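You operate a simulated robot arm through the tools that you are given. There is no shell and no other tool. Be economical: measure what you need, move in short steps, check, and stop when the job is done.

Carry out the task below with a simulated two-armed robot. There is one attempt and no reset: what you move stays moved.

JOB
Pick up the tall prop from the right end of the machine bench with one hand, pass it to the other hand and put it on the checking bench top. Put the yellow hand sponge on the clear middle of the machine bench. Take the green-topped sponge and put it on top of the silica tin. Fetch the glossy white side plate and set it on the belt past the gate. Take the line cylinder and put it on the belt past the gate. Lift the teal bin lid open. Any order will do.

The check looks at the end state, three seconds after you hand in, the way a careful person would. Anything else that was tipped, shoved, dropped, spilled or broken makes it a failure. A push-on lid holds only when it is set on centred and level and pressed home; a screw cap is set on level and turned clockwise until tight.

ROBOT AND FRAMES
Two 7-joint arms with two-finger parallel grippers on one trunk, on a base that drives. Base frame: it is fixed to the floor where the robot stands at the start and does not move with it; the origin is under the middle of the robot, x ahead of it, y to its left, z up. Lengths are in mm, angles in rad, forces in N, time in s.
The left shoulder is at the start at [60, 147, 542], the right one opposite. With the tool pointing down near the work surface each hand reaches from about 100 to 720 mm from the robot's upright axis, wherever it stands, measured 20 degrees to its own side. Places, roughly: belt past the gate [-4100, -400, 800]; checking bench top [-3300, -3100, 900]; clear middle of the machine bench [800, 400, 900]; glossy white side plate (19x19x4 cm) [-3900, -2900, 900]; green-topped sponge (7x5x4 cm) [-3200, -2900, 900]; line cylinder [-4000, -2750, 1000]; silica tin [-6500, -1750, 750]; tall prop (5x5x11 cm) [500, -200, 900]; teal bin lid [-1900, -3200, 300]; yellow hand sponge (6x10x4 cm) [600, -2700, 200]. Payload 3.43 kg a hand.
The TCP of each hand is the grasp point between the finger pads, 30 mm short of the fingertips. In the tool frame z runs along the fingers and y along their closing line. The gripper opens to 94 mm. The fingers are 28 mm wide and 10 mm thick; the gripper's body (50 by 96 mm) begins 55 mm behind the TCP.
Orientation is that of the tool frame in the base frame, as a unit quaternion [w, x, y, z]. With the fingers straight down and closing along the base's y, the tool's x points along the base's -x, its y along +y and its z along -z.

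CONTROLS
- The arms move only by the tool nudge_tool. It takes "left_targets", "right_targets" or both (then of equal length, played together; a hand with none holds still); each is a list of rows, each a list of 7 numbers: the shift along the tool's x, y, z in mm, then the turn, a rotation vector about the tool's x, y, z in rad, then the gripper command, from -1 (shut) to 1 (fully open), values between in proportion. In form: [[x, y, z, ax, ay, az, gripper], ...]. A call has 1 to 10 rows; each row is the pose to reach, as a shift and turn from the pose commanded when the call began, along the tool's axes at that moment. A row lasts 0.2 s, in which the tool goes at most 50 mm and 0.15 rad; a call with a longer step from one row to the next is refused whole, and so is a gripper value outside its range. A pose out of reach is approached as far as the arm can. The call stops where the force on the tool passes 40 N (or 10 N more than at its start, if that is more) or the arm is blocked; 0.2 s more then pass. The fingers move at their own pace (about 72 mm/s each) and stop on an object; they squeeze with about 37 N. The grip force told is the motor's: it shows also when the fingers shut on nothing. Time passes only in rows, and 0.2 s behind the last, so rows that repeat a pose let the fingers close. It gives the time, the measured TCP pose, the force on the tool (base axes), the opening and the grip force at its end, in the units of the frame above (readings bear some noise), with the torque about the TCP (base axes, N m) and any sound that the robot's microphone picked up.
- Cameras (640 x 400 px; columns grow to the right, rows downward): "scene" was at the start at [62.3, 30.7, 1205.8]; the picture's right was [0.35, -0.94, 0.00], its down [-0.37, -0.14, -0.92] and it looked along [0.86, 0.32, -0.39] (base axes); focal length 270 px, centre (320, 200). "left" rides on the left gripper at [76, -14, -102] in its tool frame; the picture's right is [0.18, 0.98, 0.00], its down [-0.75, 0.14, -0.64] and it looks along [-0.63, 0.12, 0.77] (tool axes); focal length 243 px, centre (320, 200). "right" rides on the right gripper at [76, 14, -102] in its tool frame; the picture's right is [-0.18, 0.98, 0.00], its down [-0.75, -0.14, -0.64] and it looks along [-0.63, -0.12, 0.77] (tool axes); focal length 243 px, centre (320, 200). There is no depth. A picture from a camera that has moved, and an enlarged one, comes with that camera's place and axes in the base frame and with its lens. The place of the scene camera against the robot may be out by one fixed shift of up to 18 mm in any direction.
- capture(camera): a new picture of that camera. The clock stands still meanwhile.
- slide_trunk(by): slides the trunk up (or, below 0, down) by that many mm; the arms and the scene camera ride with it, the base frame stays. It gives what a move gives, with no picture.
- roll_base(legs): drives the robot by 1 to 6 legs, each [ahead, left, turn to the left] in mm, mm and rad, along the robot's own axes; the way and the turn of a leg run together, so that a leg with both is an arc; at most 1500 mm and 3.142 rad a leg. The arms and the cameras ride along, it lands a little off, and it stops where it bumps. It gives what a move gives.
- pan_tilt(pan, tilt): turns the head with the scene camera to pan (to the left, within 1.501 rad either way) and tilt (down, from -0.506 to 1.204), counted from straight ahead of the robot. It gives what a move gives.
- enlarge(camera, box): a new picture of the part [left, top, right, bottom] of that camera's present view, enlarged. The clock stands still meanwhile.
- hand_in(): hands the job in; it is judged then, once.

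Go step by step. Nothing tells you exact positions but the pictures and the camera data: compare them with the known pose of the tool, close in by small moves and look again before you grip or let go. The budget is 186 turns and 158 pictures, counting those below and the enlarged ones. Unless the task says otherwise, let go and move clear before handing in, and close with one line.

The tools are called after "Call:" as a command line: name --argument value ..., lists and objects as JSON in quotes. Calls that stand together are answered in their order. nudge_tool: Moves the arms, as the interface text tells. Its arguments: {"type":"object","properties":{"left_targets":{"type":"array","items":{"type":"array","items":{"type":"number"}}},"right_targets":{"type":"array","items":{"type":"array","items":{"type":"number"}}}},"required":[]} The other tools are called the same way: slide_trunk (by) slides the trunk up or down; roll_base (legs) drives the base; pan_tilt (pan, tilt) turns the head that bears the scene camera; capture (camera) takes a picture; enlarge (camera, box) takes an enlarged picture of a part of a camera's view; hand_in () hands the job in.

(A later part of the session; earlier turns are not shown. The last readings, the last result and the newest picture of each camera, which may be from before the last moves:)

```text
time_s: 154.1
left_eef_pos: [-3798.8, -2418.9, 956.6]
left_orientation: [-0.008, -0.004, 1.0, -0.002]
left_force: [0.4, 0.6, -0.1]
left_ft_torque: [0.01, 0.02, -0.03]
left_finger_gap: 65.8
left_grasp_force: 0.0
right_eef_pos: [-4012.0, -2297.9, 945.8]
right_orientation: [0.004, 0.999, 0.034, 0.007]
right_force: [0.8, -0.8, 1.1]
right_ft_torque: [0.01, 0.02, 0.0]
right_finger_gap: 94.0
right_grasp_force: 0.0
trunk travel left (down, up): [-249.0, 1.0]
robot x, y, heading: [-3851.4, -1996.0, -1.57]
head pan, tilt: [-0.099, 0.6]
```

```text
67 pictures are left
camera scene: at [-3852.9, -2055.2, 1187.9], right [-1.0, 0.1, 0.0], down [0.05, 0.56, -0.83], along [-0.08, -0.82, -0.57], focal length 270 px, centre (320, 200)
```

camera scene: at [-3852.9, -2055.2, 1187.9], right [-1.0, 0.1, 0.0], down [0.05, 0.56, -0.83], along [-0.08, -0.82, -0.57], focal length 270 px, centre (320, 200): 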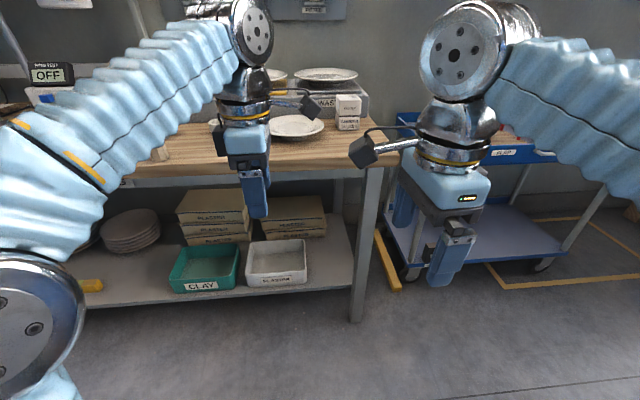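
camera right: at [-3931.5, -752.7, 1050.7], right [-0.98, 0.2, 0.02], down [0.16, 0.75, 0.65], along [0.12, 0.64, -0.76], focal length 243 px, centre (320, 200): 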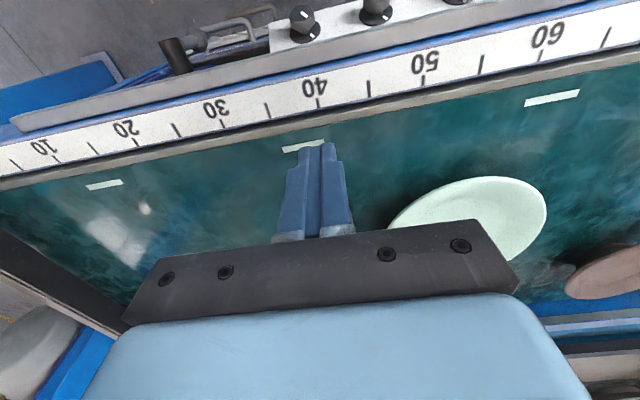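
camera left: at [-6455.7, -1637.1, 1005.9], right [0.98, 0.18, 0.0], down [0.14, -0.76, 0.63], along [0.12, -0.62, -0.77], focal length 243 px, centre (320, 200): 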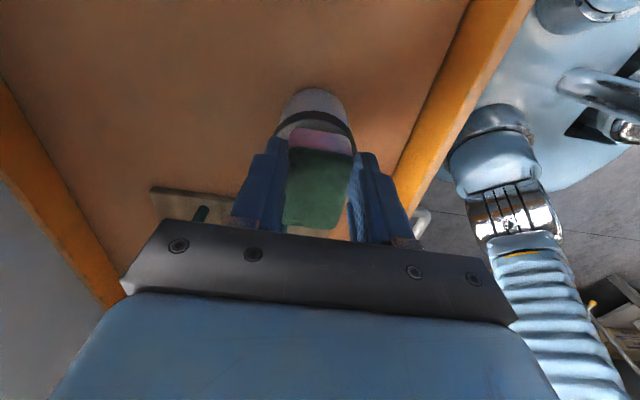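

The left-hand row was refused (harmlessly), and the right yaw worked. Now I tilt the right hand forward and move the left aside at a legal pace.

Call:
nudge_tool --right_targets '[[0, 0, 0, -0.14, 0, 0, 1], [0, 0, 0, -0.28, 0, 0, 1], [0, 0, 0, -0.42, 0, 0, 1], [0, 0, 0, -0.56, 0, 0, 1], [0, 0, 0, -0.7, 0, 0, 1], [0, 0, 0, -0.84, 0, 0, 1], [0, 0, 0, -0.96, 0, 0, 1]]' --left_targets '[[0, 40, 0, 0, 0, 0, 1], [0, 80, 0, 0, 0, 0, 1], [-25, 110, 0, 0, 0, 0, 1], [-60, 120, 0, 0, 0, 0, 1], [-95, 120, 0, 0, 0, 0, 1], [-130, 120, 0, 0, 0, 0, 1], [-160, 120, 0, 0, 0, 0, 1]]'

Call:
capture --camera "scene"

Call:
capture --camera "right"

```text
time_s: 155.7
left_eef_pos: [-3640.0, -2298.2, 955.0]
left_orientation: [-0.008, -0.003, 1.0, -0.003]
left_force: [0.3, 0.3, -0.6]
left_ft_torque: [0.06, -0.05, 0.04]
left_finger_gap: 94.1
left_grasp_force: 0.1
right_eef_pos: [-4011.9, -2298.2, 945.8]
right_orientation: [0.467, 0.884, 0.028, 0.023]
right_force: [-0.2, -0.2, 0.5]
right_ft_torque: [-0.01, -0.01, 0.05]
right_finger_gap: 94.0
right_grasp_force: 0.0
trunk travel left (down, up): [-249.0, 1.0]
robot x, y, heading: [-3849.9, -1998.4, -1.571]
head pan, tilt: [-0.099, 0.6]
```

```text
66 pictures are left
camera scene: at [-3853.0, -2055.3, 1187.9], right [-1.0, 0.1, 0.0], down [0.05, 0.56, -0.82], along [-0.08, -0.82, -0.57], focal length 270 px, centre (320, 200)
```

scene: 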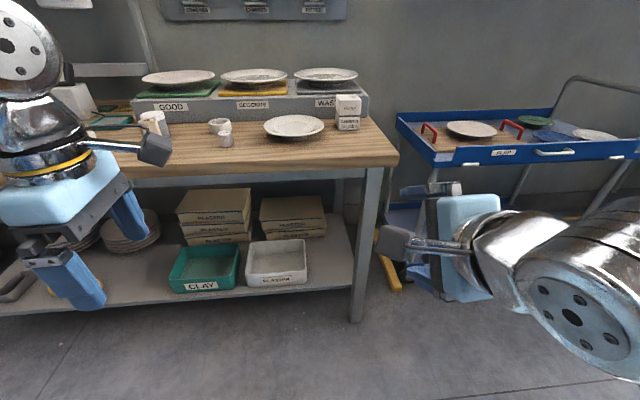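

```text
65 pictures are left
camera right: at [-3943.5, -2215.3, 1016.4], right [-0.16, -0.57, 0.81], down [-0.8, 0.56, 0.23], along [-0.58, -0.61, -0.54], focal length 243 px, centre (320, 200)
```

right: 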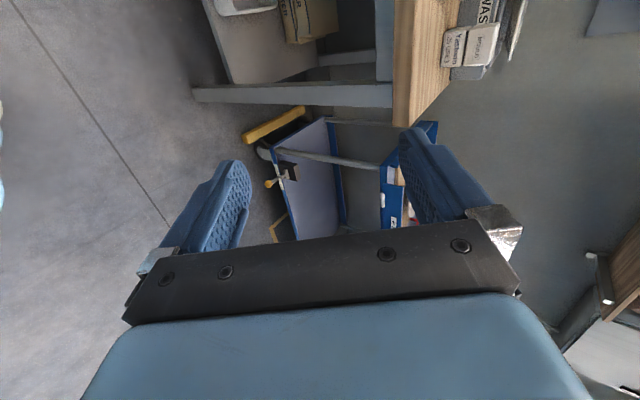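

The right hand now points forward, 34° below level, its fingers closing in the vertical plane, good for the plate's rim. I roll nearer and line it up with the plate.

Call:
roll_base --legs '[[0, 150, 0], [260, 0, 0]]'

Call:
capture --camera "right"

Call:
enlarge --camera "scene" --box '[280, 60, 520, 260]'

```text
time_s: 158.5
left_eef_pos: [-3491.3, -2560.4, 954.8]
left_orientation: [-0.009, -0.002, 1.0, -0.003]
left_force: [-0.2, -0.5, -0.1]
left_ft_torque: [0.0, 0.06, -0.02]
left_finger_gap: 93.8
left_grasp_force: 0.0
right_eef_pos: [-3863.6, -2558.7, 946.5]
right_orientation: [0.466, 0.884, 0.027, 0.022]
right_force: [-0.5, 0.0, -0.7]
right_ft_torque: [-0.01, 0.02, 0.0]
right_finger_gap: 93.8
right_grasp_force: 0.1
trunk travel left (down, up): [-249.0, 1.0]
robot x, y, heading: [-3701.2, -2258.6, -1.571]
head pan, tilt: [-0.099, 0.6]
```

```text
64 pictures are left
camera right: at [-3794.9, -2476.4, 1016.7], right [-0.16, -0.57, 0.81], down [-0.8, 0.56, 0.24], along [-0.58, -0.61, -0.54], focal length 243 px, centre (320, 200)
```

right: 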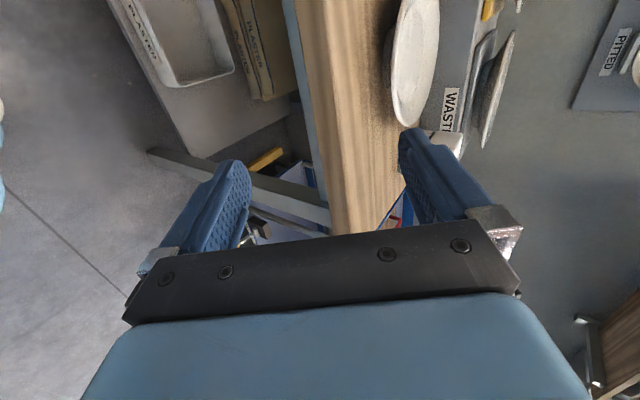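

```text
2.00 times, centred on (400, 160) of scene
camera zoom: at [-3703.9, -2316.3, 1187.9], right [-0.99, 0.1, 0.0], down [0.06, 0.56, -0.83], along [-0.08, -0.82, -0.56], focal length 539 px, centre (160, 280)
```

zoom: 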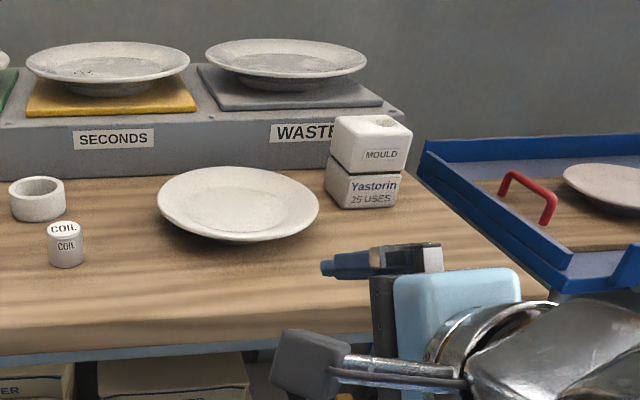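

The plate's rim is at about z 912 with its front at [-3858,-2766]. I narrow the fingers to about 24 mm and bring the hand just short of the rim.

Call:
nudge_tool --right_targets '[[-2, 22, 37, 0, 0, 0, 0.2], [-5, 44, 73, 0, 0, 0, -0.2], [-7, 66, 110, 0, 0, 0, -0.5], [-9, 88, 147, 0, 0, 0, -0.5]]'

Call:
capture --camera "right"

Call:
enlarge --camera "scene" --box '[320, 100, 480, 240]'

```text
time_s: 159.5
left_eef_pos: [-3491.6, -2559.6, 954.7]
left_orientation: [-0.007, -0.001, 1.0, -0.003]
left_force: [-0.7, 0.1, 0.0]
left_ft_torque: [0.01, 0.01, 0.0]
left_finger_gap: 93.8
left_grasp_force: 0.1
right_eef_pos: [-3859.8, -2730.2, 934.4]
right_orientation: [0.466, 0.884, 0.027, 0.022]
right_force: [0.5, -0.6, 0.9]
right_ft_torque: [-0.02, -0.01, -0.02]
right_finger_gap: 23.4
right_grasp_force: 0.1
trunk travel left (down, up): [-249.0, 1.0]
robot x, y, heading: [-3699.6, -2259.5, -1.57]
head pan, tilt: [-0.099, 0.6]
```

```text
62 pictures are left
camera right: at [-3790.9, -2648.2, 1005.3], right [-0.16, -0.57, 0.81], down [-0.8, 0.56, 0.24], along [-0.58, -0.61, -0.54], focal length 243 px, centre (320, 200)
```

right: 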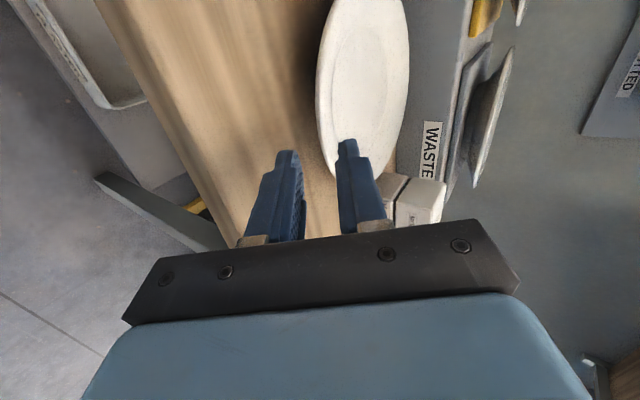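

```text
2.86 times, centred on (400, 170) of scene
camera zoom: at [-3704.0, -2316.2, 1187.8], right [-0.99, 0.1, 0.0], down [0.06, 0.56, -0.83], along [-0.08, -0.82, -0.56], focal length 770 px, centre (91, 286)
```

zoom: 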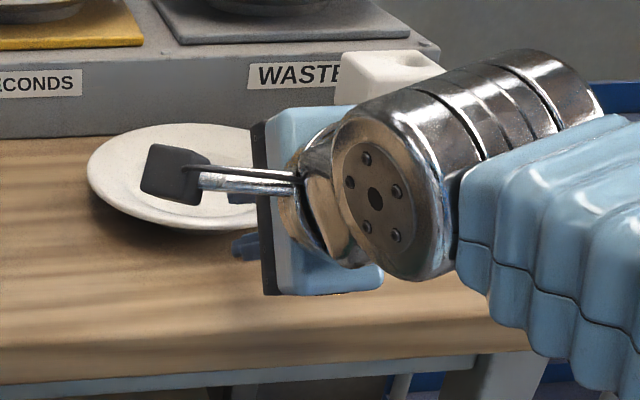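

The rim lies between the two fingertips and the line of approach is good. I advance 25 mm along the fingers and check.

Call:
nudge_tool --right_targets '[[0, 0, 9, 0, 0, 0, -0.5], [0, 0, 17, 0, 0, 0, -0.5], [0, 0, 25, 0, 0, 0, -0.5]]'

Call:
enlarge --camera "right" --box '[220, 60, 460, 260]'

```text
time_s: 160.3
left_eef_pos: [-3491.1, -2559.1, 953.7]
left_orientation: [-0.009, -0.001, 1.0, -0.003]
left_force: [0.4, 0.4, 0.2]
left_ft_torque: [-0.02, 0.01, 0.01]
left_finger_gap: 94.0
left_grasp_force: 0.1
right_eef_pos: [-3859.7, -2752.4, 921.7]
right_orientation: [0.466, 0.884, 0.027, 0.022]
right_force: [-0.7, 0.2, 0.3]
right_ft_torque: [-0.01, 0.01, -0.02]
right_finger_gap: 23.3
right_grasp_force: 0.0
trunk travel left (down, up): [-249.0, 1.0]
robot x, y, heading: [-3698.2, -2256.4, -1.57]
head pan, tilt: [-0.099, 0.6]
```

```text
2.00 times, centred on (340, 160) of right
camera zoom: at [-3790.5, -2669.1, 991.2], right [-0.16, -0.57, 0.81], down [-0.8, 0.56, 0.24], along [-0.58, -0.61, -0.54], focal length 485 px, centre (280, 280)
```

zoom: 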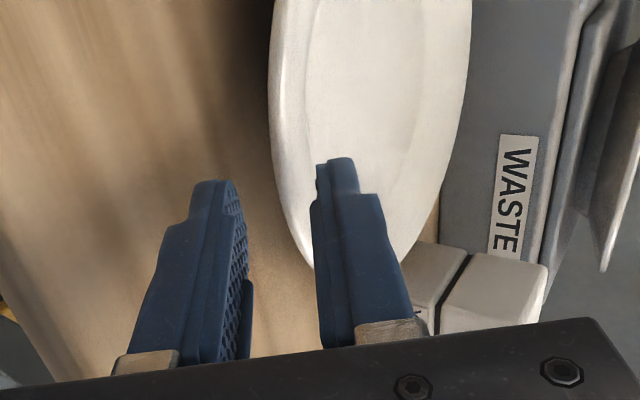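

The upper finger is over the plate's rim and the lower one below it. I advance 14 mm more and close.

Call:
nudge_tool --right_targets '[[0, 0, 7, 0, 0, 0, -0.5], [0, 0, 14, 0, 0, 0, -0.5]]'

Call:
enlarge --camera "right" --box '[220, 60, 460, 260]'

```text
time_s: 160.9
left_eef_pos: [-3491.3, -2560.9, 955.2]
left_orientation: [-0.007, -0.002, 1.0, -0.002]
left_force: [-0.4, 0.7, -0.6]
left_ft_torque: [0.0, 0.02, 0.01]
left_finger_gap: 93.9
left_grasp_force: 0.1
right_eef_pos: [-3858.4, -2762.1, 912.6]
right_orientation: [0.466, 0.884, 0.027, 0.022]
right_force: [0.0, -0.6, -0.1]
right_ft_torque: [-0.02, 0.0, 0.0]
right_finger_gap: 23.6
right_grasp_force: 0.0
trunk travel left (down, up): [-249.0, 1.0]
robot x, y, heading: [-3699.9, -2260.7, -1.572]
head pan, tilt: [-0.099, 0.6]
```

```text
2.00 times, centred on (340, 160) of right
camera zoom: at [-3789.9, -2680.6, 983.3], right [-0.16, -0.57, 0.81], down [-0.8, 0.56, 0.24], along [-0.58, -0.61, -0.54], focal length 485 px, centre (280, 280)
```

zoom: 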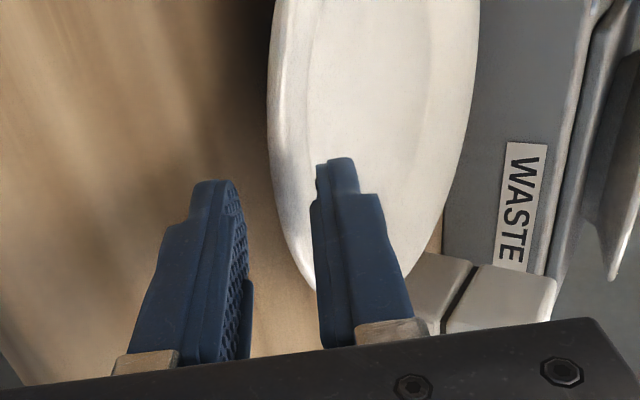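

Straddling without contact. I close on the rim.

Call:
nudge_tool --right_targets '[[0, 0, 2, 0, 0, 0, -0.8], [0, 0, 4, 0, 0, 0, -1], [0, 0, 4, 0, 0, 0, -1], [0, 0, 4, 0, 0, 0, -1]]'

Call:
enlarge --camera "right" --box '[220, 60, 460, 260]'

```text
time_s: 161.9
left_eef_pos: [-3492.1, -2559.5, 954.5]
left_orientation: [-0.008, -0.002, 1.0, -0.002]
left_force: [0.0, -0.7, 0.3]
left_ft_torque: [0.03, 0.0, 0.03]
left_finger_gap: 93.9
left_grasp_force: 0.0
right_eef_pos: [-3858.0, -2764.8, 911.8]
right_orientation: [0.466, 0.884, 0.027, 0.022]
right_force: [-0.2, 2.9, 6.2]
right_ft_torque: [-0.11, 0.0, -0.02]
right_finger_gap: 0.0
right_grasp_force: 32.6
trunk travel left (down, up): [-249.0, 1.0]
robot x, y, heading: [-3702.2, -2257.4, -1.571]
head pan, tilt: [-0.099, 0.6]
```

```text
2.00 times, centred on (340, 160) of right
camera zoom: at [-3789.4, -2682.6, 981.4], right [-0.16, -0.57, 0.81], down [-0.8, 0.56, 0.24], along [-0.58, -0.61, -0.54], focal length 485 px, centre (280, 280)
```

zoom: 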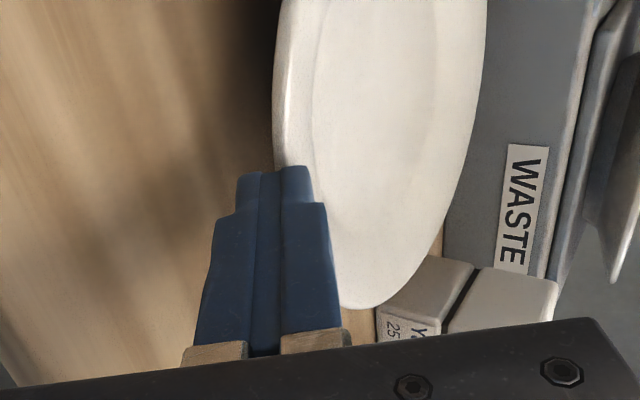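

The fingers closed to zero beneath the rim, so they did not catch it. I withdraw straight back, still closed, and look at the plate.

Call:
nudge_tool --right_targets '[[0, 0, -15, 0, 0, 0, -1], [0, 0, -35, 0, 0, 0, -1], [0, 0, -60, 0, 0, 0, -1]]'

Call:
enlarge --camera "right" --box '[220, 0, 500, 240]'

Call:
enlarge --camera "scene" --box '[320, 100, 480, 240]'

```text
time_s: 162.7
left_eef_pos: [-3490.6, -2559.5, 954.4]
left_orientation: [-0.007, -0.002, 1.0, -0.003]
left_force: [-0.3, -0.2, -0.3]
left_ft_torque: [0.0, 0.02, 0.0]
left_finger_gap: 93.7
left_grasp_force: 0.1
right_eef_pos: [-3860.2, -2717.3, 946.1]
right_orientation: [0.466, 0.884, 0.027, 0.022]
right_force: [-0.5, -0.2, 0.0]
right_ft_torque: [0.0, -0.01, 0.02]
right_finger_gap: 0.2
right_grasp_force: 33.3
trunk travel left (down, up): [-249.0, 1.0]
robot x, y, heading: [-3698.6, -2252.4, -1.565]
head pan, tilt: [-0.099, 0.6]
```

```text
1.67 times, centred on (360, 120) of right
camera zoom: at [-3791.0, -2633.6, 1015.4], right [-0.16, -0.57, 0.81], down [-0.8, 0.56, 0.24], along [-0.58, -0.61, -0.54], focal length 404 px, centre (253, 333)
```

zoom: 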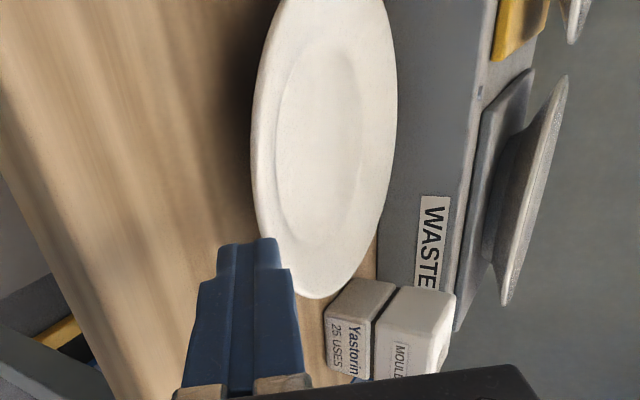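

```text
2.86 times, centred on (400, 170) of scene
camera zoom: at [-3703.9, -2316.7, 1187.8], right [-0.99, 0.1, 0.0], down [0.06, 0.56, -0.82], along [-0.08, -0.82, -0.57], focal length 770 px, centre (91, 286)
```

zoom: 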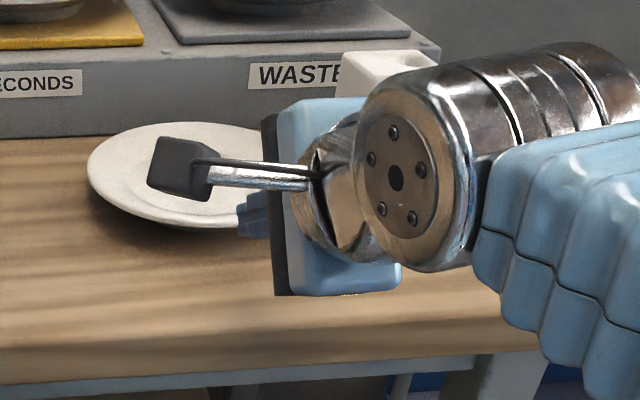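

The plate is lower than I took it: rim z about 899, centre near [-3838,-2878], only some 20 mm high. The body would hit the bench, so I will first drag the plate to overhang the front edge; I turn the right hand down again, fingers closed.

Call:
nudge_tool --right_targets '[[0, 2, -1, 0.14, 0, 0, -1], [0, 4, -2, 0.28, 0, 0, -1], [0, 6, -4, 0.42, 0, 0, -1], [0, 8, -5, 0.56, 0, 0, -1], [0, 10, -6, 0.7, 0, 0, -1], [0, 12, -8, 0.84, 0, 0, -1], [0, 13, -9, 0.96, 0, 0, -1]]'

Call:
capture --camera "right"

```text
time_s: 164.3
left_eef_pos: [-3490.8, -2559.7, 954.2]
left_orientation: [-0.008, -0.001, 1.0, -0.003]
left_force: [-0.3, 0.3, -0.6]
left_ft_torque: [-0.02, -0.01, 0.01]
left_finger_gap: 94.1
left_grasp_force: 0.0
right_eef_pos: [-3861.3, -2715.5, 960.7]
right_orientation: [0.004, 0.999, 0.034, 0.008]
right_force: [-0.6, -0.1, -1.1]
right_ft_torque: [0.02, -0.02, -0.02]
right_finger_gap: 0.1
right_grasp_force: 33.2
trunk travel left (down, up): [-249.0, 1.0]
robot x, y, heading: [-3698.1, -2259.3, -1.571]
head pan, tilt: [-0.099, 0.6]
```

```text
55 pictures are left
camera right: at [-3787.3, -2723.1, 1064.6], right [-0.12, -0.99, 0.0], down [-0.77, 0.09, 0.63], along [-0.63, 0.07, -0.78], focal length 243 px, centre (320, 200)
```

right: 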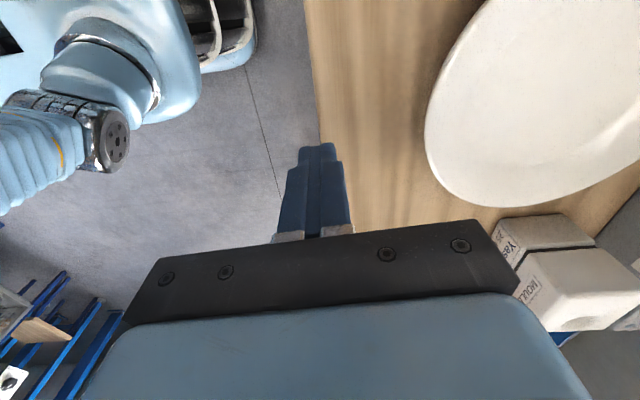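

From above the bench edge reads y -2714 and the plate centre [-3853,-2880]. I put the closed fingertips over the plate, just inside its front wall.

Call:
nudge_tool --right_targets '[[0, 38, 3, 0, 0, 0, -1], [0, 77, 8, 0, 0, 0, -1], [0, 115, 15, 0, 0, 0, -1]]'

Call:
capture --camera "right"

```text
time_s: 165.1
left_eef_pos: [-3491.1, -2560.3, 954.2]
left_orientation: [-0.008, -0.001, 1.0, -0.003]
left_force: [0.1, 0.6, 0.1]
left_ft_torque: [0.0, 0.0, -0.02]
left_finger_gap: 94.2
left_grasp_force: 0.1
right_eef_pos: [-3845.1, -2783.9, 924.0]
right_orientation: [0.006, 0.999, 0.034, 0.006]
right_force: [1.1, 1.2, 0.9]
right_ft_torque: [0.03, -0.02, 0.01]
right_finger_gap: 0.0
right_grasp_force: 33.1
right hand out of reach, approached as far as the arm can: row 2, 3
trunk travel left (down, up): [-249.0, 1.0]
robot x, y, heading: [-3704.8, -2255.4, -1.566]
head pan, tilt: [-0.099, 0.6]
```

```text
54 pictures are left
camera right: at [-3770.9, -2790.2, 1027.6], right [-0.12, -0.99, 0.01], down [-0.77, 0.1, 0.63], along [-0.63, 0.07, -0.78], focal length 243 px, centre (320, 200)
```

right: 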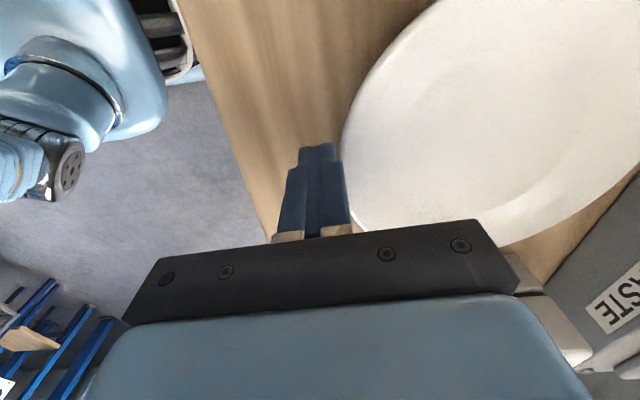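

The reach ends here, so I pull the right hand back and up, tuck the left hand away from the prop, and roll 110 mm closer.

Call:
nudge_tool --right_targets '[[0, -25, -8, 0, 0, 0, -1], [-3, -50, -20, 0, 0, 0, -1], [-6, -69, -31, 0, 0, 0, -1]]' --left_targets '[[-20, 25, 0, 0, 0, 0, 1], [-40, 50, 0, 0, 0, 0, 0], [-60, 75, 0, 0, 0, 0, -1]]'

Call:
roll_base --legs '[[110, 0, 0]]'

Call:
capture --camera "right"

```text
time_s: 165.9
left_eef_pos: [-3430.1, -2482.8, 952.5]
left_orientation: [-0.008, -0.002, 1.0, -0.003]
left_force: [-0.1, 0.2, -0.5]
left_ft_torque: [0.05, -0.05, -0.01]
left_finger_gap: 11.7
left_grasp_force: 0.2
right_eef_pos: [-3856.8, -2713.1, 956.2]
right_orientation: [0.005, 0.999, 0.034, 0.007]
right_force: [-0.5, -0.8, 0.0]
right_ft_torque: [0.05, -0.01, 0.01]
right_finger_gap: 0.0
right_grasp_force: 33.6
trunk travel left (down, up): [-249.0, 1.0]
robot x, y, heading: [-3698.7, -2257.1, -1.577]
head pan, tilt: [-0.099, 0.6]
```

```text
time_s: 167.1
left_eef_pos: [-3429.5, -2593.7, 952.4]
left_orientation: [-0.007, -0.002, 1.0, -0.002]
left_force: [-0.5, 0.6, -0.4]
left_ft_torque: [-0.01, 0.02, 0.0]
left_finger_gap: 0.0
left_grasp_force: 32.7
right_eef_pos: [-3858.2, -2823.4, 955.5]
right_orientation: [0.005, 0.999, 0.032, 0.007]
right_force: [0.3, -1.3, 0.3]
right_ft_torque: [-0.07, -0.01, -0.02]
right_finger_gap: 0.2
right_grasp_force: 33.4
trunk travel left (down, up): [-249.0, 1.0]
robot x, y, heading: [-3703.5, -2366.5, -1.567]
head pan, tilt: [-0.099, 0.6]
```

```text
53 pictures are left
camera right: at [-3783.4, -2830.2, 1058.4], right [-0.12, -0.99, 0.01], down [-0.77, 0.1, 0.63], along [-0.63, 0.07, -0.78], focal length 243 px, centre (320, 200)
```

right: 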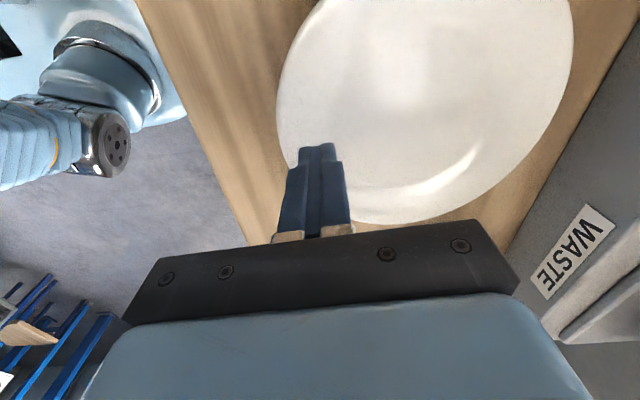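

The plate is fully in view now. I lower the closed tips into it at about [-3850,-2832], slowly until a light contact.

Call:
nudge_tool --right_targets '[[8, 9, 10, 0, 0, 0, -1], [8, 9, 22, 0, 0, 0, -1], [8, 9, 30, 0, 0, 0, -1], [8, 9, 34, 0, 0, 0, -1]]'

Call:
capture --camera "right"

```text
time_s: 168.1
left_eef_pos: [-3429.5, -2593.6, 952.6]
left_orientation: [-0.008, -0.002, 1.0, -0.002]
left_force: [0.3, 0.5, 0.0]
left_ft_torque: [0.0, 0.02, 0.0]
left_finger_gap: 0.2
left_grasp_force: 33.3
right_eef_pos: [-3848.9, -2831.4, 919.5]
right_orientation: [0.005, 0.999, 0.034, 0.008]
right_force: [0.2, 0.3, -0.7]
right_ft_torque: [0.03, -0.01, -0.01]
right_finger_gap: 0.1
right_grasp_force: 33.0
trunk travel left (down, up): [-249.0, 1.0]
robot x, y, heading: [-3699.0, -2364.6, -1.567]
head pan, tilt: [-0.099, 0.6]
```

```text
52 pictures are left
camera right: at [-3774.6, -2838.9, 1023.4], right [-0.12, -0.99, 0.01], down [-0.77, 0.1, 0.63], along [-0.63, 0.07, -0.78], focal length 243 px, centre (320, 200)
```

right: 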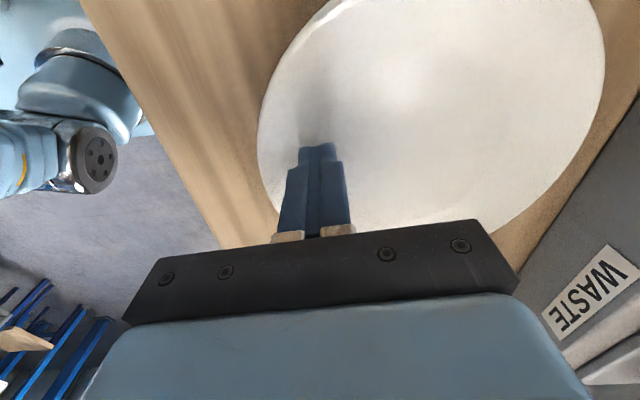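

Tips are inside the plate at z 889. I go 2 mm lower and drag 40 mm toward the bench edge as a trial.

Call:
nudge_tool --right_targets '[[0, 0, 2, 0, 0, 0, -1], [0, -12, 2, 0, 0, 0, -1], [0, -24, 2, 0, 0, 0, -1], [0, -36, 2, 0, 0, 0, -1], [0, -48, 2, 0, 0, 0, -1]]'

Call:
capture --camera "right"

```text
time_s: 169.3
left_eef_pos: [-3429.8, -2593.4, 952.1]
left_orientation: [-0.007, -0.001, 1.0, -0.002]
left_force: [0.6, 0.7, 0.3]
left_ft_torque: [0.0, 0.0, 0.0]
left_finger_gap: 0.0
left_grasp_force: 33.3
right_eef_pos: [-3851.7, -2783.5, 918.9]
right_orientation: [0.005, 0.999, 0.034, 0.008]
right_force: [-0.6, -0.6, 5.8]
right_ft_torque: [0.02, -0.04, 0.02]
right_finger_gap: 0.0
right_grasp_force: 32.9
trunk travel left (down, up): [-249.0, 1.0]
robot x, y, heading: [-3700.5, -2361.8, -1.568]
head pan, tilt: [-0.099, 0.6]
```

```text
51 pictures are left
camera right: at [-3777.4, -2790.9, 1022.5], right [-0.12, -0.99, 0.01], down [-0.77, 0.1, 0.63], along [-0.63, 0.07, -0.78], focal length 243 px, centre (320, 200)
```

right: 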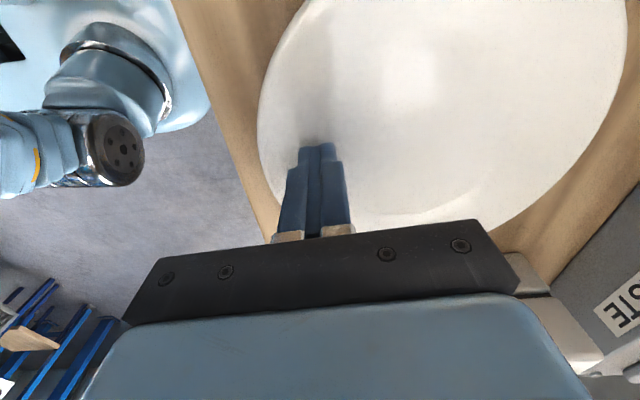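

The plate follows. I drag 78 mm further, pressing a touch less, so its rim overhangs the edge by about 40 mm.

Call:
nudge_tool --right_targets '[[0, -14, 0, 0, 0, 0, -1], [0, -28, -1, 0, 0, 0, -1], [0, -42, -1, 0, 0, 0, -1], [0, -56, -1, 0, 0, 0, -1], [0, -70, -1, 0, 0, 0, -1], [0, -78, -1, 0, 0, 0, -1]]'

Call:
capture --camera "right"

```text
time_s: 170.7
left_eef_pos: [-3429.1, -2594.2, 952.3]
left_orientation: [-0.009, -0.002, 1.0, -0.003]
left_force: [0.0, 1.0, -1.1]
left_ft_torque: [-0.01, 0.04, 0.02]
left_finger_gap: 0.3
left_grasp_force: 33.5
right_eef_pos: [-3856.5, -2705.4, 919.3]
right_orientation: [0.005, 0.999, 0.034, 0.007]
right_force: [-0.3, -0.7, 4.6]
right_ft_torque: [0.01, -0.08, -0.03]
right_finger_gap: 0.1
right_grasp_force: 33.5
trunk travel left (down, up): [-249.0, 1.0]
robot x, y, heading: [-3701.2, -2366.2, -1.57]
head pan, tilt: [-0.099, 0.6]
```

```text
50 pictures are left
camera right: at [-3782.3, -2712.4, 1022.7], right [-0.12, -0.99, 0.01], down [-0.77, 0.1, 0.63], along [-0.63, 0.07, -0.78], focal length 243 px, centre (320, 200)
```

right: 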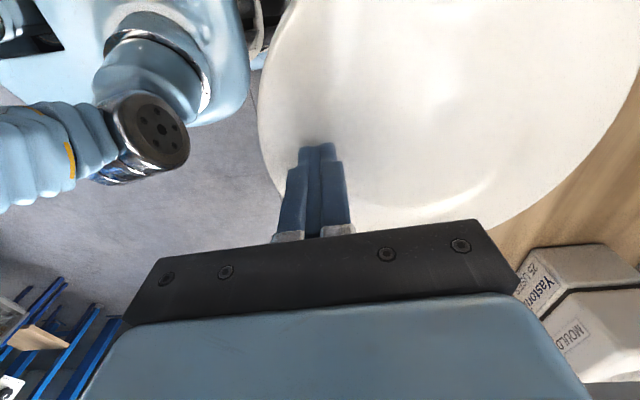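

The plate overhangs the edge by about 39 mm. I lift off, roll back 150 mm, and tilt the hand to about 20° below level.

Call:
nudge_tool --right_targets '[[0, 0, -20, 0, 0, 0, -1], [0, 0, -45, 0, 0, 0, -1]]'

Call:
roll_base --legs '[[-150, 0, 0]]'

Call:
nudge_tool --right_targets '[[0, -5, 0, -0.14, 0, 0, -0.5], [0, -10, 0, -0.28, 0, 0, -0.5], [0, -15, 0, -0.42, 0, 0, -0.5], [0, -20, 0, -0.56, 0, 0, -0.5], [0, -20, 5, -0.7, 0, 0, -0.5], [0, -20, 10, -0.84, 0, 0, -0.5], [0, -20, 15, -0.98, 0, 0, -0.5], [0, -20, 20, -1.12, 0, 0, -0.5], [0, -20, 25, -1.22, 0, 0, -0.5]]'

Call:
capture --camera "right"

Call:
capture --camera "scene"

```text
time_s: 171.3
left_eef_pos: [-3430.1, -2594.2, 952.3]
left_orientation: [-0.008, -0.002, 1.0, -0.002]
left_force: [0.5, 1.7, 0.6]
left_ft_torque: [0.0, -0.02, -0.04]
left_finger_gap: 0.0
left_grasp_force: 33.7
right_eef_pos: [-3857.6, -2705.2, 963.4]
right_orientation: [0.004, 0.999, 0.033, 0.006]
right_force: [0.0, -1.1, -0.1]
right_ft_torque: [0.01, 0.01, 0.02]
right_finger_gap: 0.0
right_grasp_force: 33.4
trunk travel left (down, up): [-249.0, 1.0]
robot x, y, heading: [-3702.5, -2368.4, -1.577]
head pan, tilt: [-0.099, 0.6]
```

```text
time_s: 172.7
left_eef_pos: [-3428.0, -2444.8, 951.9]
left_orientation: [-0.008, -0.004, 1.0, -0.003]
left_force: [0.7, -0.2, 0.0]
left_ft_torque: [0.02, 0.02, -0.02]
left_finger_gap: 0.0
left_grasp_force: 32.9
right_eef_pos: [-3856.2, -2558.4, 964.5]
right_orientation: [0.006, 0.999, 0.036, 0.008]
right_force: [-0.5, -0.9, 0.0]
right_ft_torque: [0.03, 0.05, 0.03]
right_finger_gap: 0.0
right_grasp_force: 32.6
trunk travel left (down, up): [-249.0, 1.0]
robot x, y, heading: [-3695.8, -2220.2, -1.565]
head pan, tilt: [-0.099, 0.6]
```

```text
time_s: 174.7
left_eef_pos: [-3428.5, -2444.8, 952.7]
left_orientation: [-0.007, -0.003, 1.0, -0.003]
left_force: [0.3, -0.4, -1.1]
left_ft_torque: [0.04, -0.03, 0.0]
left_finger_gap: 0.0
left_grasp_force: 32.9
right_eef_pos: [-3857.9, -2538.9, 939.1]
right_orientation: [0.577, 0.816, 0.025, 0.026]
right_force: [0.7, -0.1, 0.3]
right_ft_torque: [0.03, 0.0, 0.0]
right_finger_gap: 23.7
right_grasp_force: 0.1
trunk travel left (down, up): [-249.0, 1.0]
robot x, y, heading: [-3698.6, -2219.2, -1.568]
head pan, tilt: [-0.099, 0.6]
```

```text
49 pictures are left
camera right: at [-3789.6, -2440.6, 986.6], right [-0.17, -0.34, 0.92], down [-0.8, 0.6, 0.07], along [-0.58, -0.73, -0.37], focal length 243 px, centre (320, 200)
```

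right: 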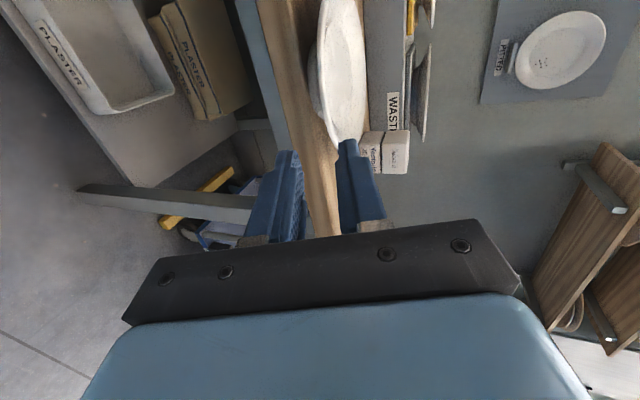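

```text
48 pictures are left
camera scene: at [-3703.9, -2278.3, 1187.9], right [-1.0, 0.1, 0.0], down [0.05, 0.56, -0.83], along [-0.08, -0.82, -0.56], focal length 270 px, centre (320, 200)
```

scene: 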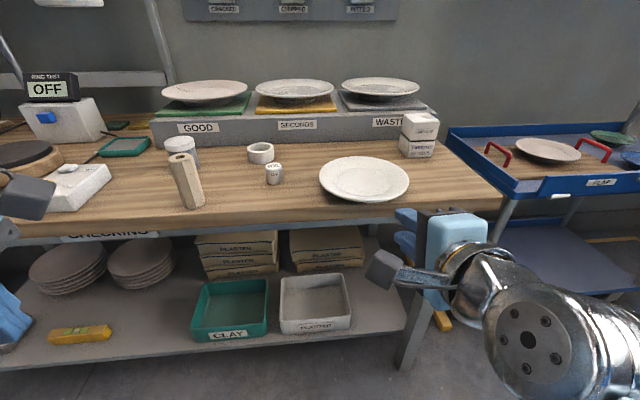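

The pose is right. I approach to about 35 mm short of the overhanging rim and look edge-on.

Call:
nudge_tool --right_targets '[[0, 2, 35, 0, 0, 0, -0.5], [-1, 5, 70, 0, 0, 0, -0.5], [-2, 7, 105, 0, 0, 0, -0.5]]'

Call:
enlarge --camera "right" --box '[220, 40, 460, 240]'

Call:
enlarge --camera "scene" --box '[300, 120, 480, 260]'

```text
time_s: 175.5
left_eef_pos: [-3428.5, -2445.4, 953.0]
left_orientation: [-0.008, -0.003, 1.0, -0.003]
left_force: [0.1, -0.1, 0.8]
left_ft_torque: [-0.02, 0.0, 0.01]
left_finger_gap: 0.0
left_grasp_force: 33.1
right_eef_pos: [-3852.6, -2639.4, 909.0]
right_orientation: [0.577, 0.816, 0.025, 0.027]
right_force: [-0.2, 0.3, -0.5]
right_ft_torque: [-0.01, -0.01, 0.0]
right_finger_gap: 23.2
right_grasp_force: 0.0
trunk travel left (down, up): [-249.0, 1.0]
robot x, y, heading: [-3701.7, -2216.6, -1.565]
head pan, tilt: [-0.099, 0.6]
```

```text
2.00 times, centred on (340, 140) of right
camera zoom: at [-3783.9, -2540.8, 958.2], right [-0.17, -0.34, 0.92], down [-0.8, 0.6, 0.07], along [-0.58, -0.73, -0.38], focal length 485 px, centre (280, 320)
```

zoom: 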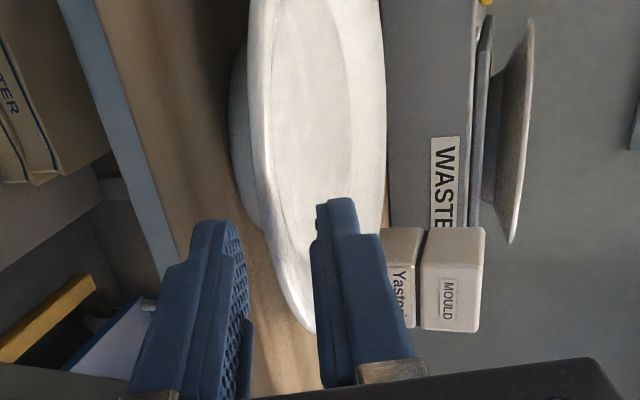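

```text
2.86 times, centred on (390, 190) of scene
camera zoom: at [-3703.9, -2278.0, 1187.8], right [-1.0, 0.1, 0.0], down [0.05, 0.56, -0.83], along [-0.08, -0.82, -0.56], focal length 770 px, centre (120, 229)
```

zoom: 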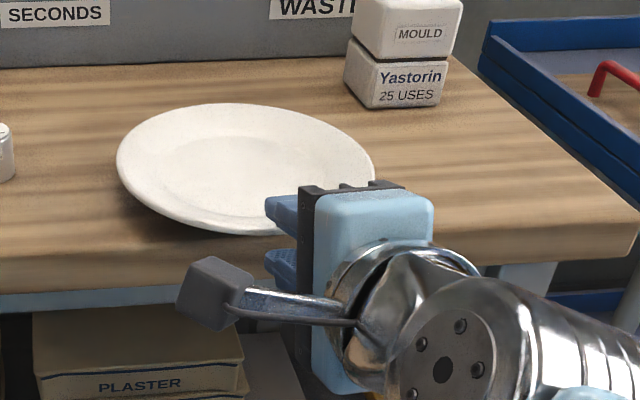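

The rim's front lies between upper and lower finger. I shift 8 mm toward the plate's middle and advance 28 mm.

Call:
nudge_tool --right_targets '[[8, 0, 8, 0, 0, 0, -0.5], [8, 0, 18, 0, 0, 0, -0.5], [8, 0, 28, 0, 0, 0, -0.5]]'

Call:
enlarge --camera "right" --box '[220, 40, 460, 240]'

Call:
enlarge --camera "scene" --box '[330, 150, 450, 250]'

```text
time_s: 176.3
left_eef_pos: [-3428.8, -2445.4, 952.8]
left_orientation: [-0.008, -0.004, 1.0, -0.002]
left_force: [-0.2, 0.4, -1.1]
left_ft_torque: [-0.02, 0.0, -0.03]
left_finger_gap: 0.1
left_grasp_force: 32.5
right_eef_pos: [-3841.4, -2665.7, 902.0]
right_orientation: [0.576, 0.816, 0.025, 0.027]
right_force: [-0.5, 0.8, 0.1]
right_ft_torque: [0.0, 0.01, 0.02]
right_finger_gap: 23.4
right_grasp_force: 0.1
trunk travel left (down, up): [-249.0, 1.0]
robot x, y, heading: [-3700.6, -2217.0, -1.567]
head pan, tilt: [-0.099, 0.6]
```

```text
2.00 times, centred on (340, 140) of right
camera zoom: at [-3773.7, -2567.0, 950.0], right [-0.17, -0.34, 0.92], down [-0.8, 0.6, 0.07], along [-0.58, -0.73, -0.38], focal length 485 px, centre (280, 320)
```

zoom: 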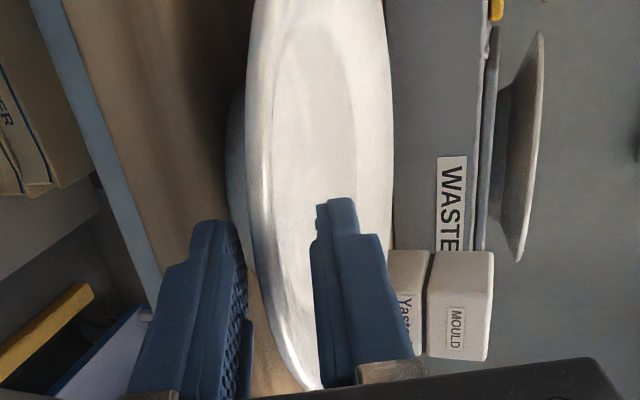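

```text
4.00 times, centred on (390, 200) of scene
camera zoom: at [-3703.9, -2278.2, 1187.9], right [-1.0, 0.1, 0.0], down [0.05, 0.56, -0.83], along [-0.08, -0.82, -0.56], focal length 1078 px, centre (40, 200)
```

zoom: 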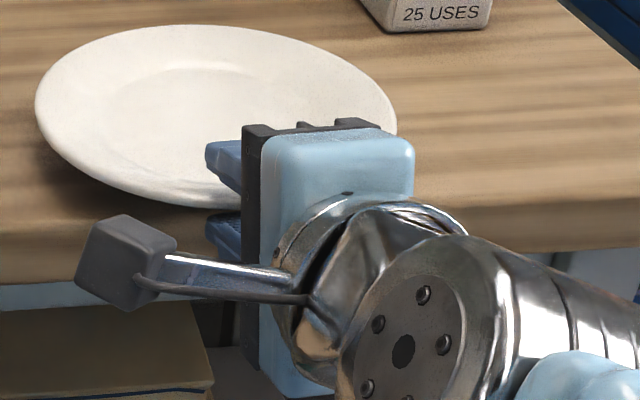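

The upper finger is over the plate and the lower under its rim. I advance 10 mm more and close.

Call:
nudge_tool --right_targets '[[0, 0, 5, 0, 0, 0, -0.5], [0, 0, 10, 0, 0, 0, -0.6], [0, 0, 10, 0, 0, 0, -1], [0, 0, 10, 0, 0, 0, -1], [0, 0, 10, 0, 0, 0, -1]]'

Call:
enlarge --camera "right" --box '[220, 40, 460, 240]'

```text
time_s: 177.5
left_eef_pos: [-3429.2, -2445.6, 952.7]
left_orientation: [-0.008, -0.004, 1.0, -0.003]
left_force: [0.5, 0.1, -0.1]
left_ft_torque: [0.04, 0.01, -0.04]
left_finger_gap: 0.0
left_grasp_force: 33.0
right_eef_pos: [-3840.4, -2675.4, 897.1]
right_orientation: [0.577, 0.816, 0.025, 0.026]
right_force: [0.2, -0.5, -4.2]
right_ft_torque: [0.35, 0.0, -0.02]
right_finger_gap: 11.7
right_grasp_force: 37.3
trunk travel left (down, up): [-249.0, 1.0]
robot x, y, heading: [-3703.5, -2220.1, -1.57]
head pan, tilt: [-0.099, 0.6]
```

```text
2.00 times, centred on (340, 140) of right
camera zoom: at [-3773.3, -2576.8, 946.0], right [-0.17, -0.34, 0.92], down [-0.8, 0.6, 0.07], along [-0.58, -0.73, -0.38], focal length 485 px, centre (280, 320)
```

zoom: 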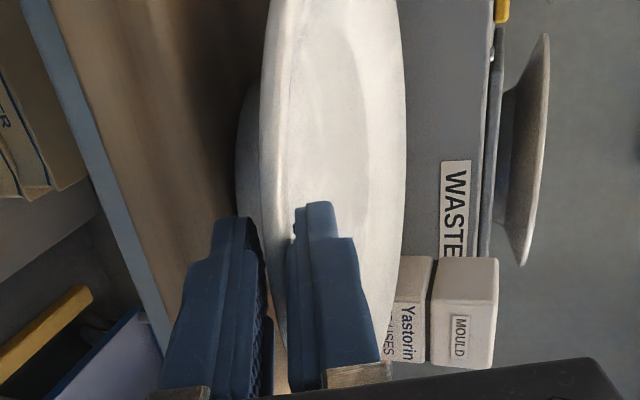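

The rim is held, gap 11.7 mm, and the load reads about 4 N. I lift it 35 mm and look.

Call:
nudge_tool --right_targets '[[0, 9, -3, 0, 0, 0, -1], [0, 19, -7, 0, 0, 0, -1], [0, 33, -12, 0, 0, 0, -1]]'

Call:
capture --camera "scene"

```text
time_s: 178.3
left_eef_pos: [-3428.3, -2445.2, 952.8]
left_orientation: [-0.008, -0.004, 1.0, -0.003]
left_force: [-0.1, -0.1, -0.2]
left_ft_torque: [0.03, -0.01, 0.01]
left_finger_gap: 0.1
left_grasp_force: 32.9
right_eef_pos: [-3842.7, -2675.5, 933.5]
right_orientation: [0.576, 0.816, 0.025, 0.026]
right_force: [0.2, 0.3, -3.0]
right_ft_torque: [0.36, -0.06, -0.02]
right_finger_gap: 11.6
right_grasp_force: 37.4
trunk travel left (down, up): [-249.0, 1.0]
robot x, y, heading: [-3699.9, -2221.0, -1.57]
head pan, tilt: [-0.099, 0.6]
```

```text
42 pictures are left
camera scene: at [-3704.0, -2278.6, 1187.8], right [-1.0, 0.1, 0.0], down [0.05, 0.56, -0.82], along [-0.08, -0.82, -0.57], focal length 270 px, centre (320, 200)
```

scene: 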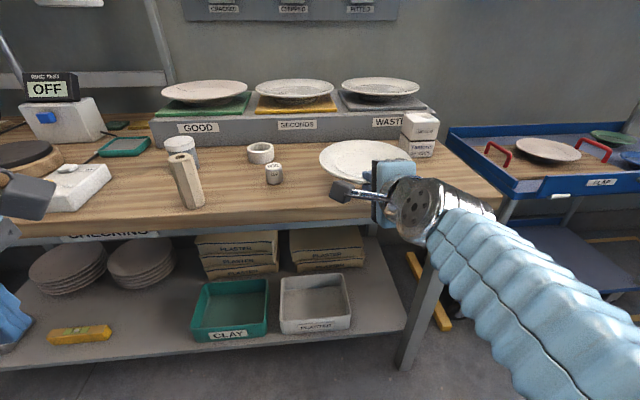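

The plate is lifted and level. I back away, turn around, and drive to a stand-off before the belt.

Call:
roll_base --legs '[[-400, 0, 0], [0, 0, 1.57], [0, 0, 1.57], [450, 215, 0]]'

Call:
pan_tilt --pan -0.2 --tilt 0.6

Call:
capture --camera "scene"

```text
time_s: 191.0
left_eef_pos: [-4171.2, -1114.5, 951.5]
left_orientation: [-0.003, 1.0, -0.012, 0.008]
left_force: [-0.3, 0.3, -0.8]
left_ft_torque: [0.02, -0.01, -0.01]
left_finger_gap: 0.2
left_grasp_force: 32.6
right_eef_pos: [-3751.6, -896.6, 933.3]
right_orientation: [-0.017, -0.013, 0.817, 0.577]
right_force: [-0.4, -0.5, -2.9]
right_ft_torque: [-0.36, 0.05, -0.03]
right_finger_gap: 8.2
right_grasp_force: 36.7
trunk travel left (down, up): [-249.0, 1.0]
robot x, y, heading: [-3905.5, -1352.1, 1.539]
head pan, tilt: [-0.099, 0.6]
```

```text
time_s: 191.7
left_eef_pos: [-4171.5, -1115.3, 952.1]
left_orientation: [-0.003, 1.0, -0.013, 0.008]
left_force: [-0.1, 0.4, -0.5]
left_ft_torque: [-0.01, 0.05, 0.01]
left_finger_gap: 0.2
left_grasp_force: 33.2
right_eef_pos: [-3751.8, -897.1, 932.5]
right_orientation: [-0.017, -0.013, 0.817, 0.576]
right_force: [-0.3, 0.1, -2.5]
right_ft_torque: [-0.34, 0.04, 0.01]
right_finger_gap: 8.0
right_grasp_force: 36.8
trunk travel left (down, up): [-249.0, 1.0]
robot x, y, heading: [-3905.7, -1348.6, 1.547]
head pan, tilt: [-0.201, 0.6]
```

```text
41 pictures are left
camera scene: at [-3882.4, -1294.6, 1187.8], right [0.97, -0.23, 0.0], down [-0.13, -0.55, -0.82], along [0.19, 0.8, -0.57], focal length 270 px, centre (320, 200)
```

scene: 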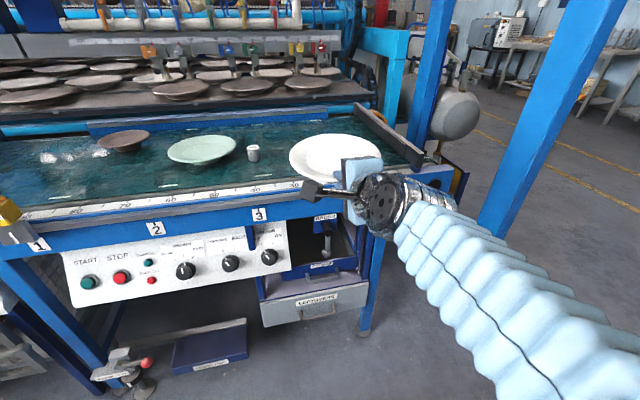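

The plate is still firmly held and level. I roll ahead 300 mm so it comes over the belt, right of LINE.

Call:
roll_base --legs '[[310, 5, 0.02]]'

Call:
capture --camera "scene"

```text
time_s: 193.8
left_eef_pos: [-4177.8, -808.1, 951.4]
left_orientation: [-0.002, 1.0, 0.002, 0.009]
left_force: [-0.3, -0.8, -0.2]
left_ft_torque: [0.03, -0.02, 0.01]
left_finger_gap: 0.1
left_grasp_force: 32.9
right_eef_pos: [-3764.2, -579.8, 932.9]
right_orientation: [-0.024, -0.023, 0.817, 0.576]
right_force: [-0.3, -0.6, -3.7]
right_ft_torque: [-0.36, -0.01, -0.02]
right_finger_gap: 8.1
right_grasp_force: 38.1
trunk travel left (down, up): [-249.0, 1.0]
robot x, y, heading: [-3907.2, -1036.7, 1.569]
head pan, tilt: [-0.201, 0.6]
```

```text
40 pictures are left
camera scene: at [-3884.2, -981.8, 1187.8], right [0.98, -0.2, 0.0], down [-0.11, -0.55, -0.82], along [0.17, 0.81, -0.57], focal length 270 px, centre (320, 200)
```

scene: 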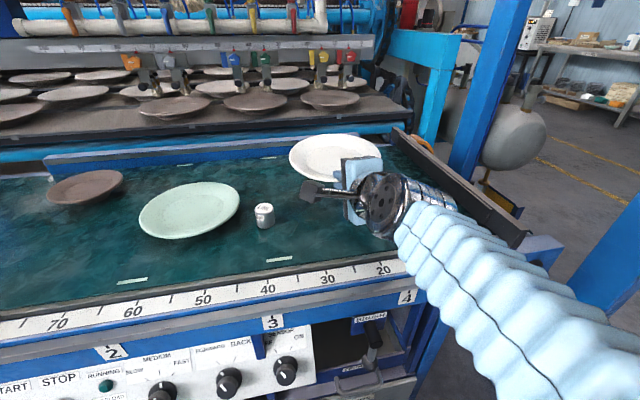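

The plate hangs over its spot. The gripper body would touch the belt if laid flat, so I will tilt 14° so the far side lands first, then let the near side down on the lower finger; first the tilt and part of the lowering.

Call:
nudge_tool --right_targets '[[0, 0, 0, 0.08, 0, 0, -1], [0, 0, 0, 0.16, 0, 0, -1], [0, 0, 0, 0.25, 0, 0, -1]]'

Call:
nudge_tool --right_targets '[[0, -12, 8, 0, 0, 0, -1], [0, -24, 16, 0, 0, 0, -1], [0, -35, 23, 0, 0, 0, -1]]'

Call:
capture --camera "scene"

```text
time_s: 194.6
left_eef_pos: [-4177.7, -808.6, 953.0]
left_orientation: [-0.003, 1.0, 0.001, 0.008]
left_force: [0.3, 0.4, 0.3]
left_ft_torque: [-0.01, 0.0, -0.01]
left_finger_gap: 0.1
left_grasp_force: 33.1
right_eef_pos: [-3763.7, -580.7, 933.3]
right_orientation: [-0.022, -0.025, 0.882, 0.469]
right_force: [0.3, 0.0, -3.9]
right_ft_torque: [-0.33, 0.04, -0.01]
right_finger_gap: 8.5
right_grasp_force: 36.9
trunk travel left (down, up): [-249.0, 1.0]
robot x, y, heading: [-3908.0, -1040.2, 1.57]
head pan, tilt: [-0.201, 0.6]
```

```text
time_s: 195.3
left_eef_pos: [-4178.6, -808.7, 952.0]
left_orientation: [-0.002, 1.0, 0.002, 0.008]
left_force: [0.3, 0.8, 0.7]
left_ft_torque: [0.03, 0.03, 0.03]
left_finger_gap: 0.0
left_grasp_force: 33.1
right_eef_pos: [-3763.2, -580.9, 891.2]
right_orientation: [-0.022, -0.027, 0.882, 0.47]
right_force: [-0.2, 0.2, -4.7]
right_ft_torque: [-0.34, 0.0, 0.01]
right_finger_gap: 8.3
right_grasp_force: 36.7
trunk travel left (down, up): [-249.0, 1.0]
robot x, y, heading: [-3908.1, -1036.3, 1.569]
head pan, tilt: [-0.201, 0.6]
```

```text
39 pictures are left
camera scene: at [-3884.3, -981.7, 1187.9], right [0.98, -0.2, 0.0], down [-0.11, -0.55, -0.82], along [0.17, 0.81, -0.57], focal length 270 px, centre (320, 200)
```

scene: 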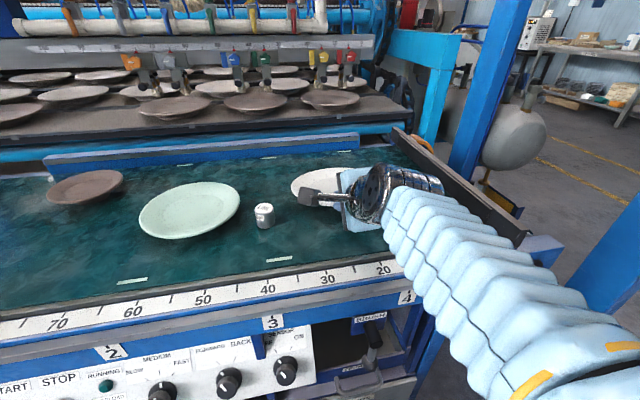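

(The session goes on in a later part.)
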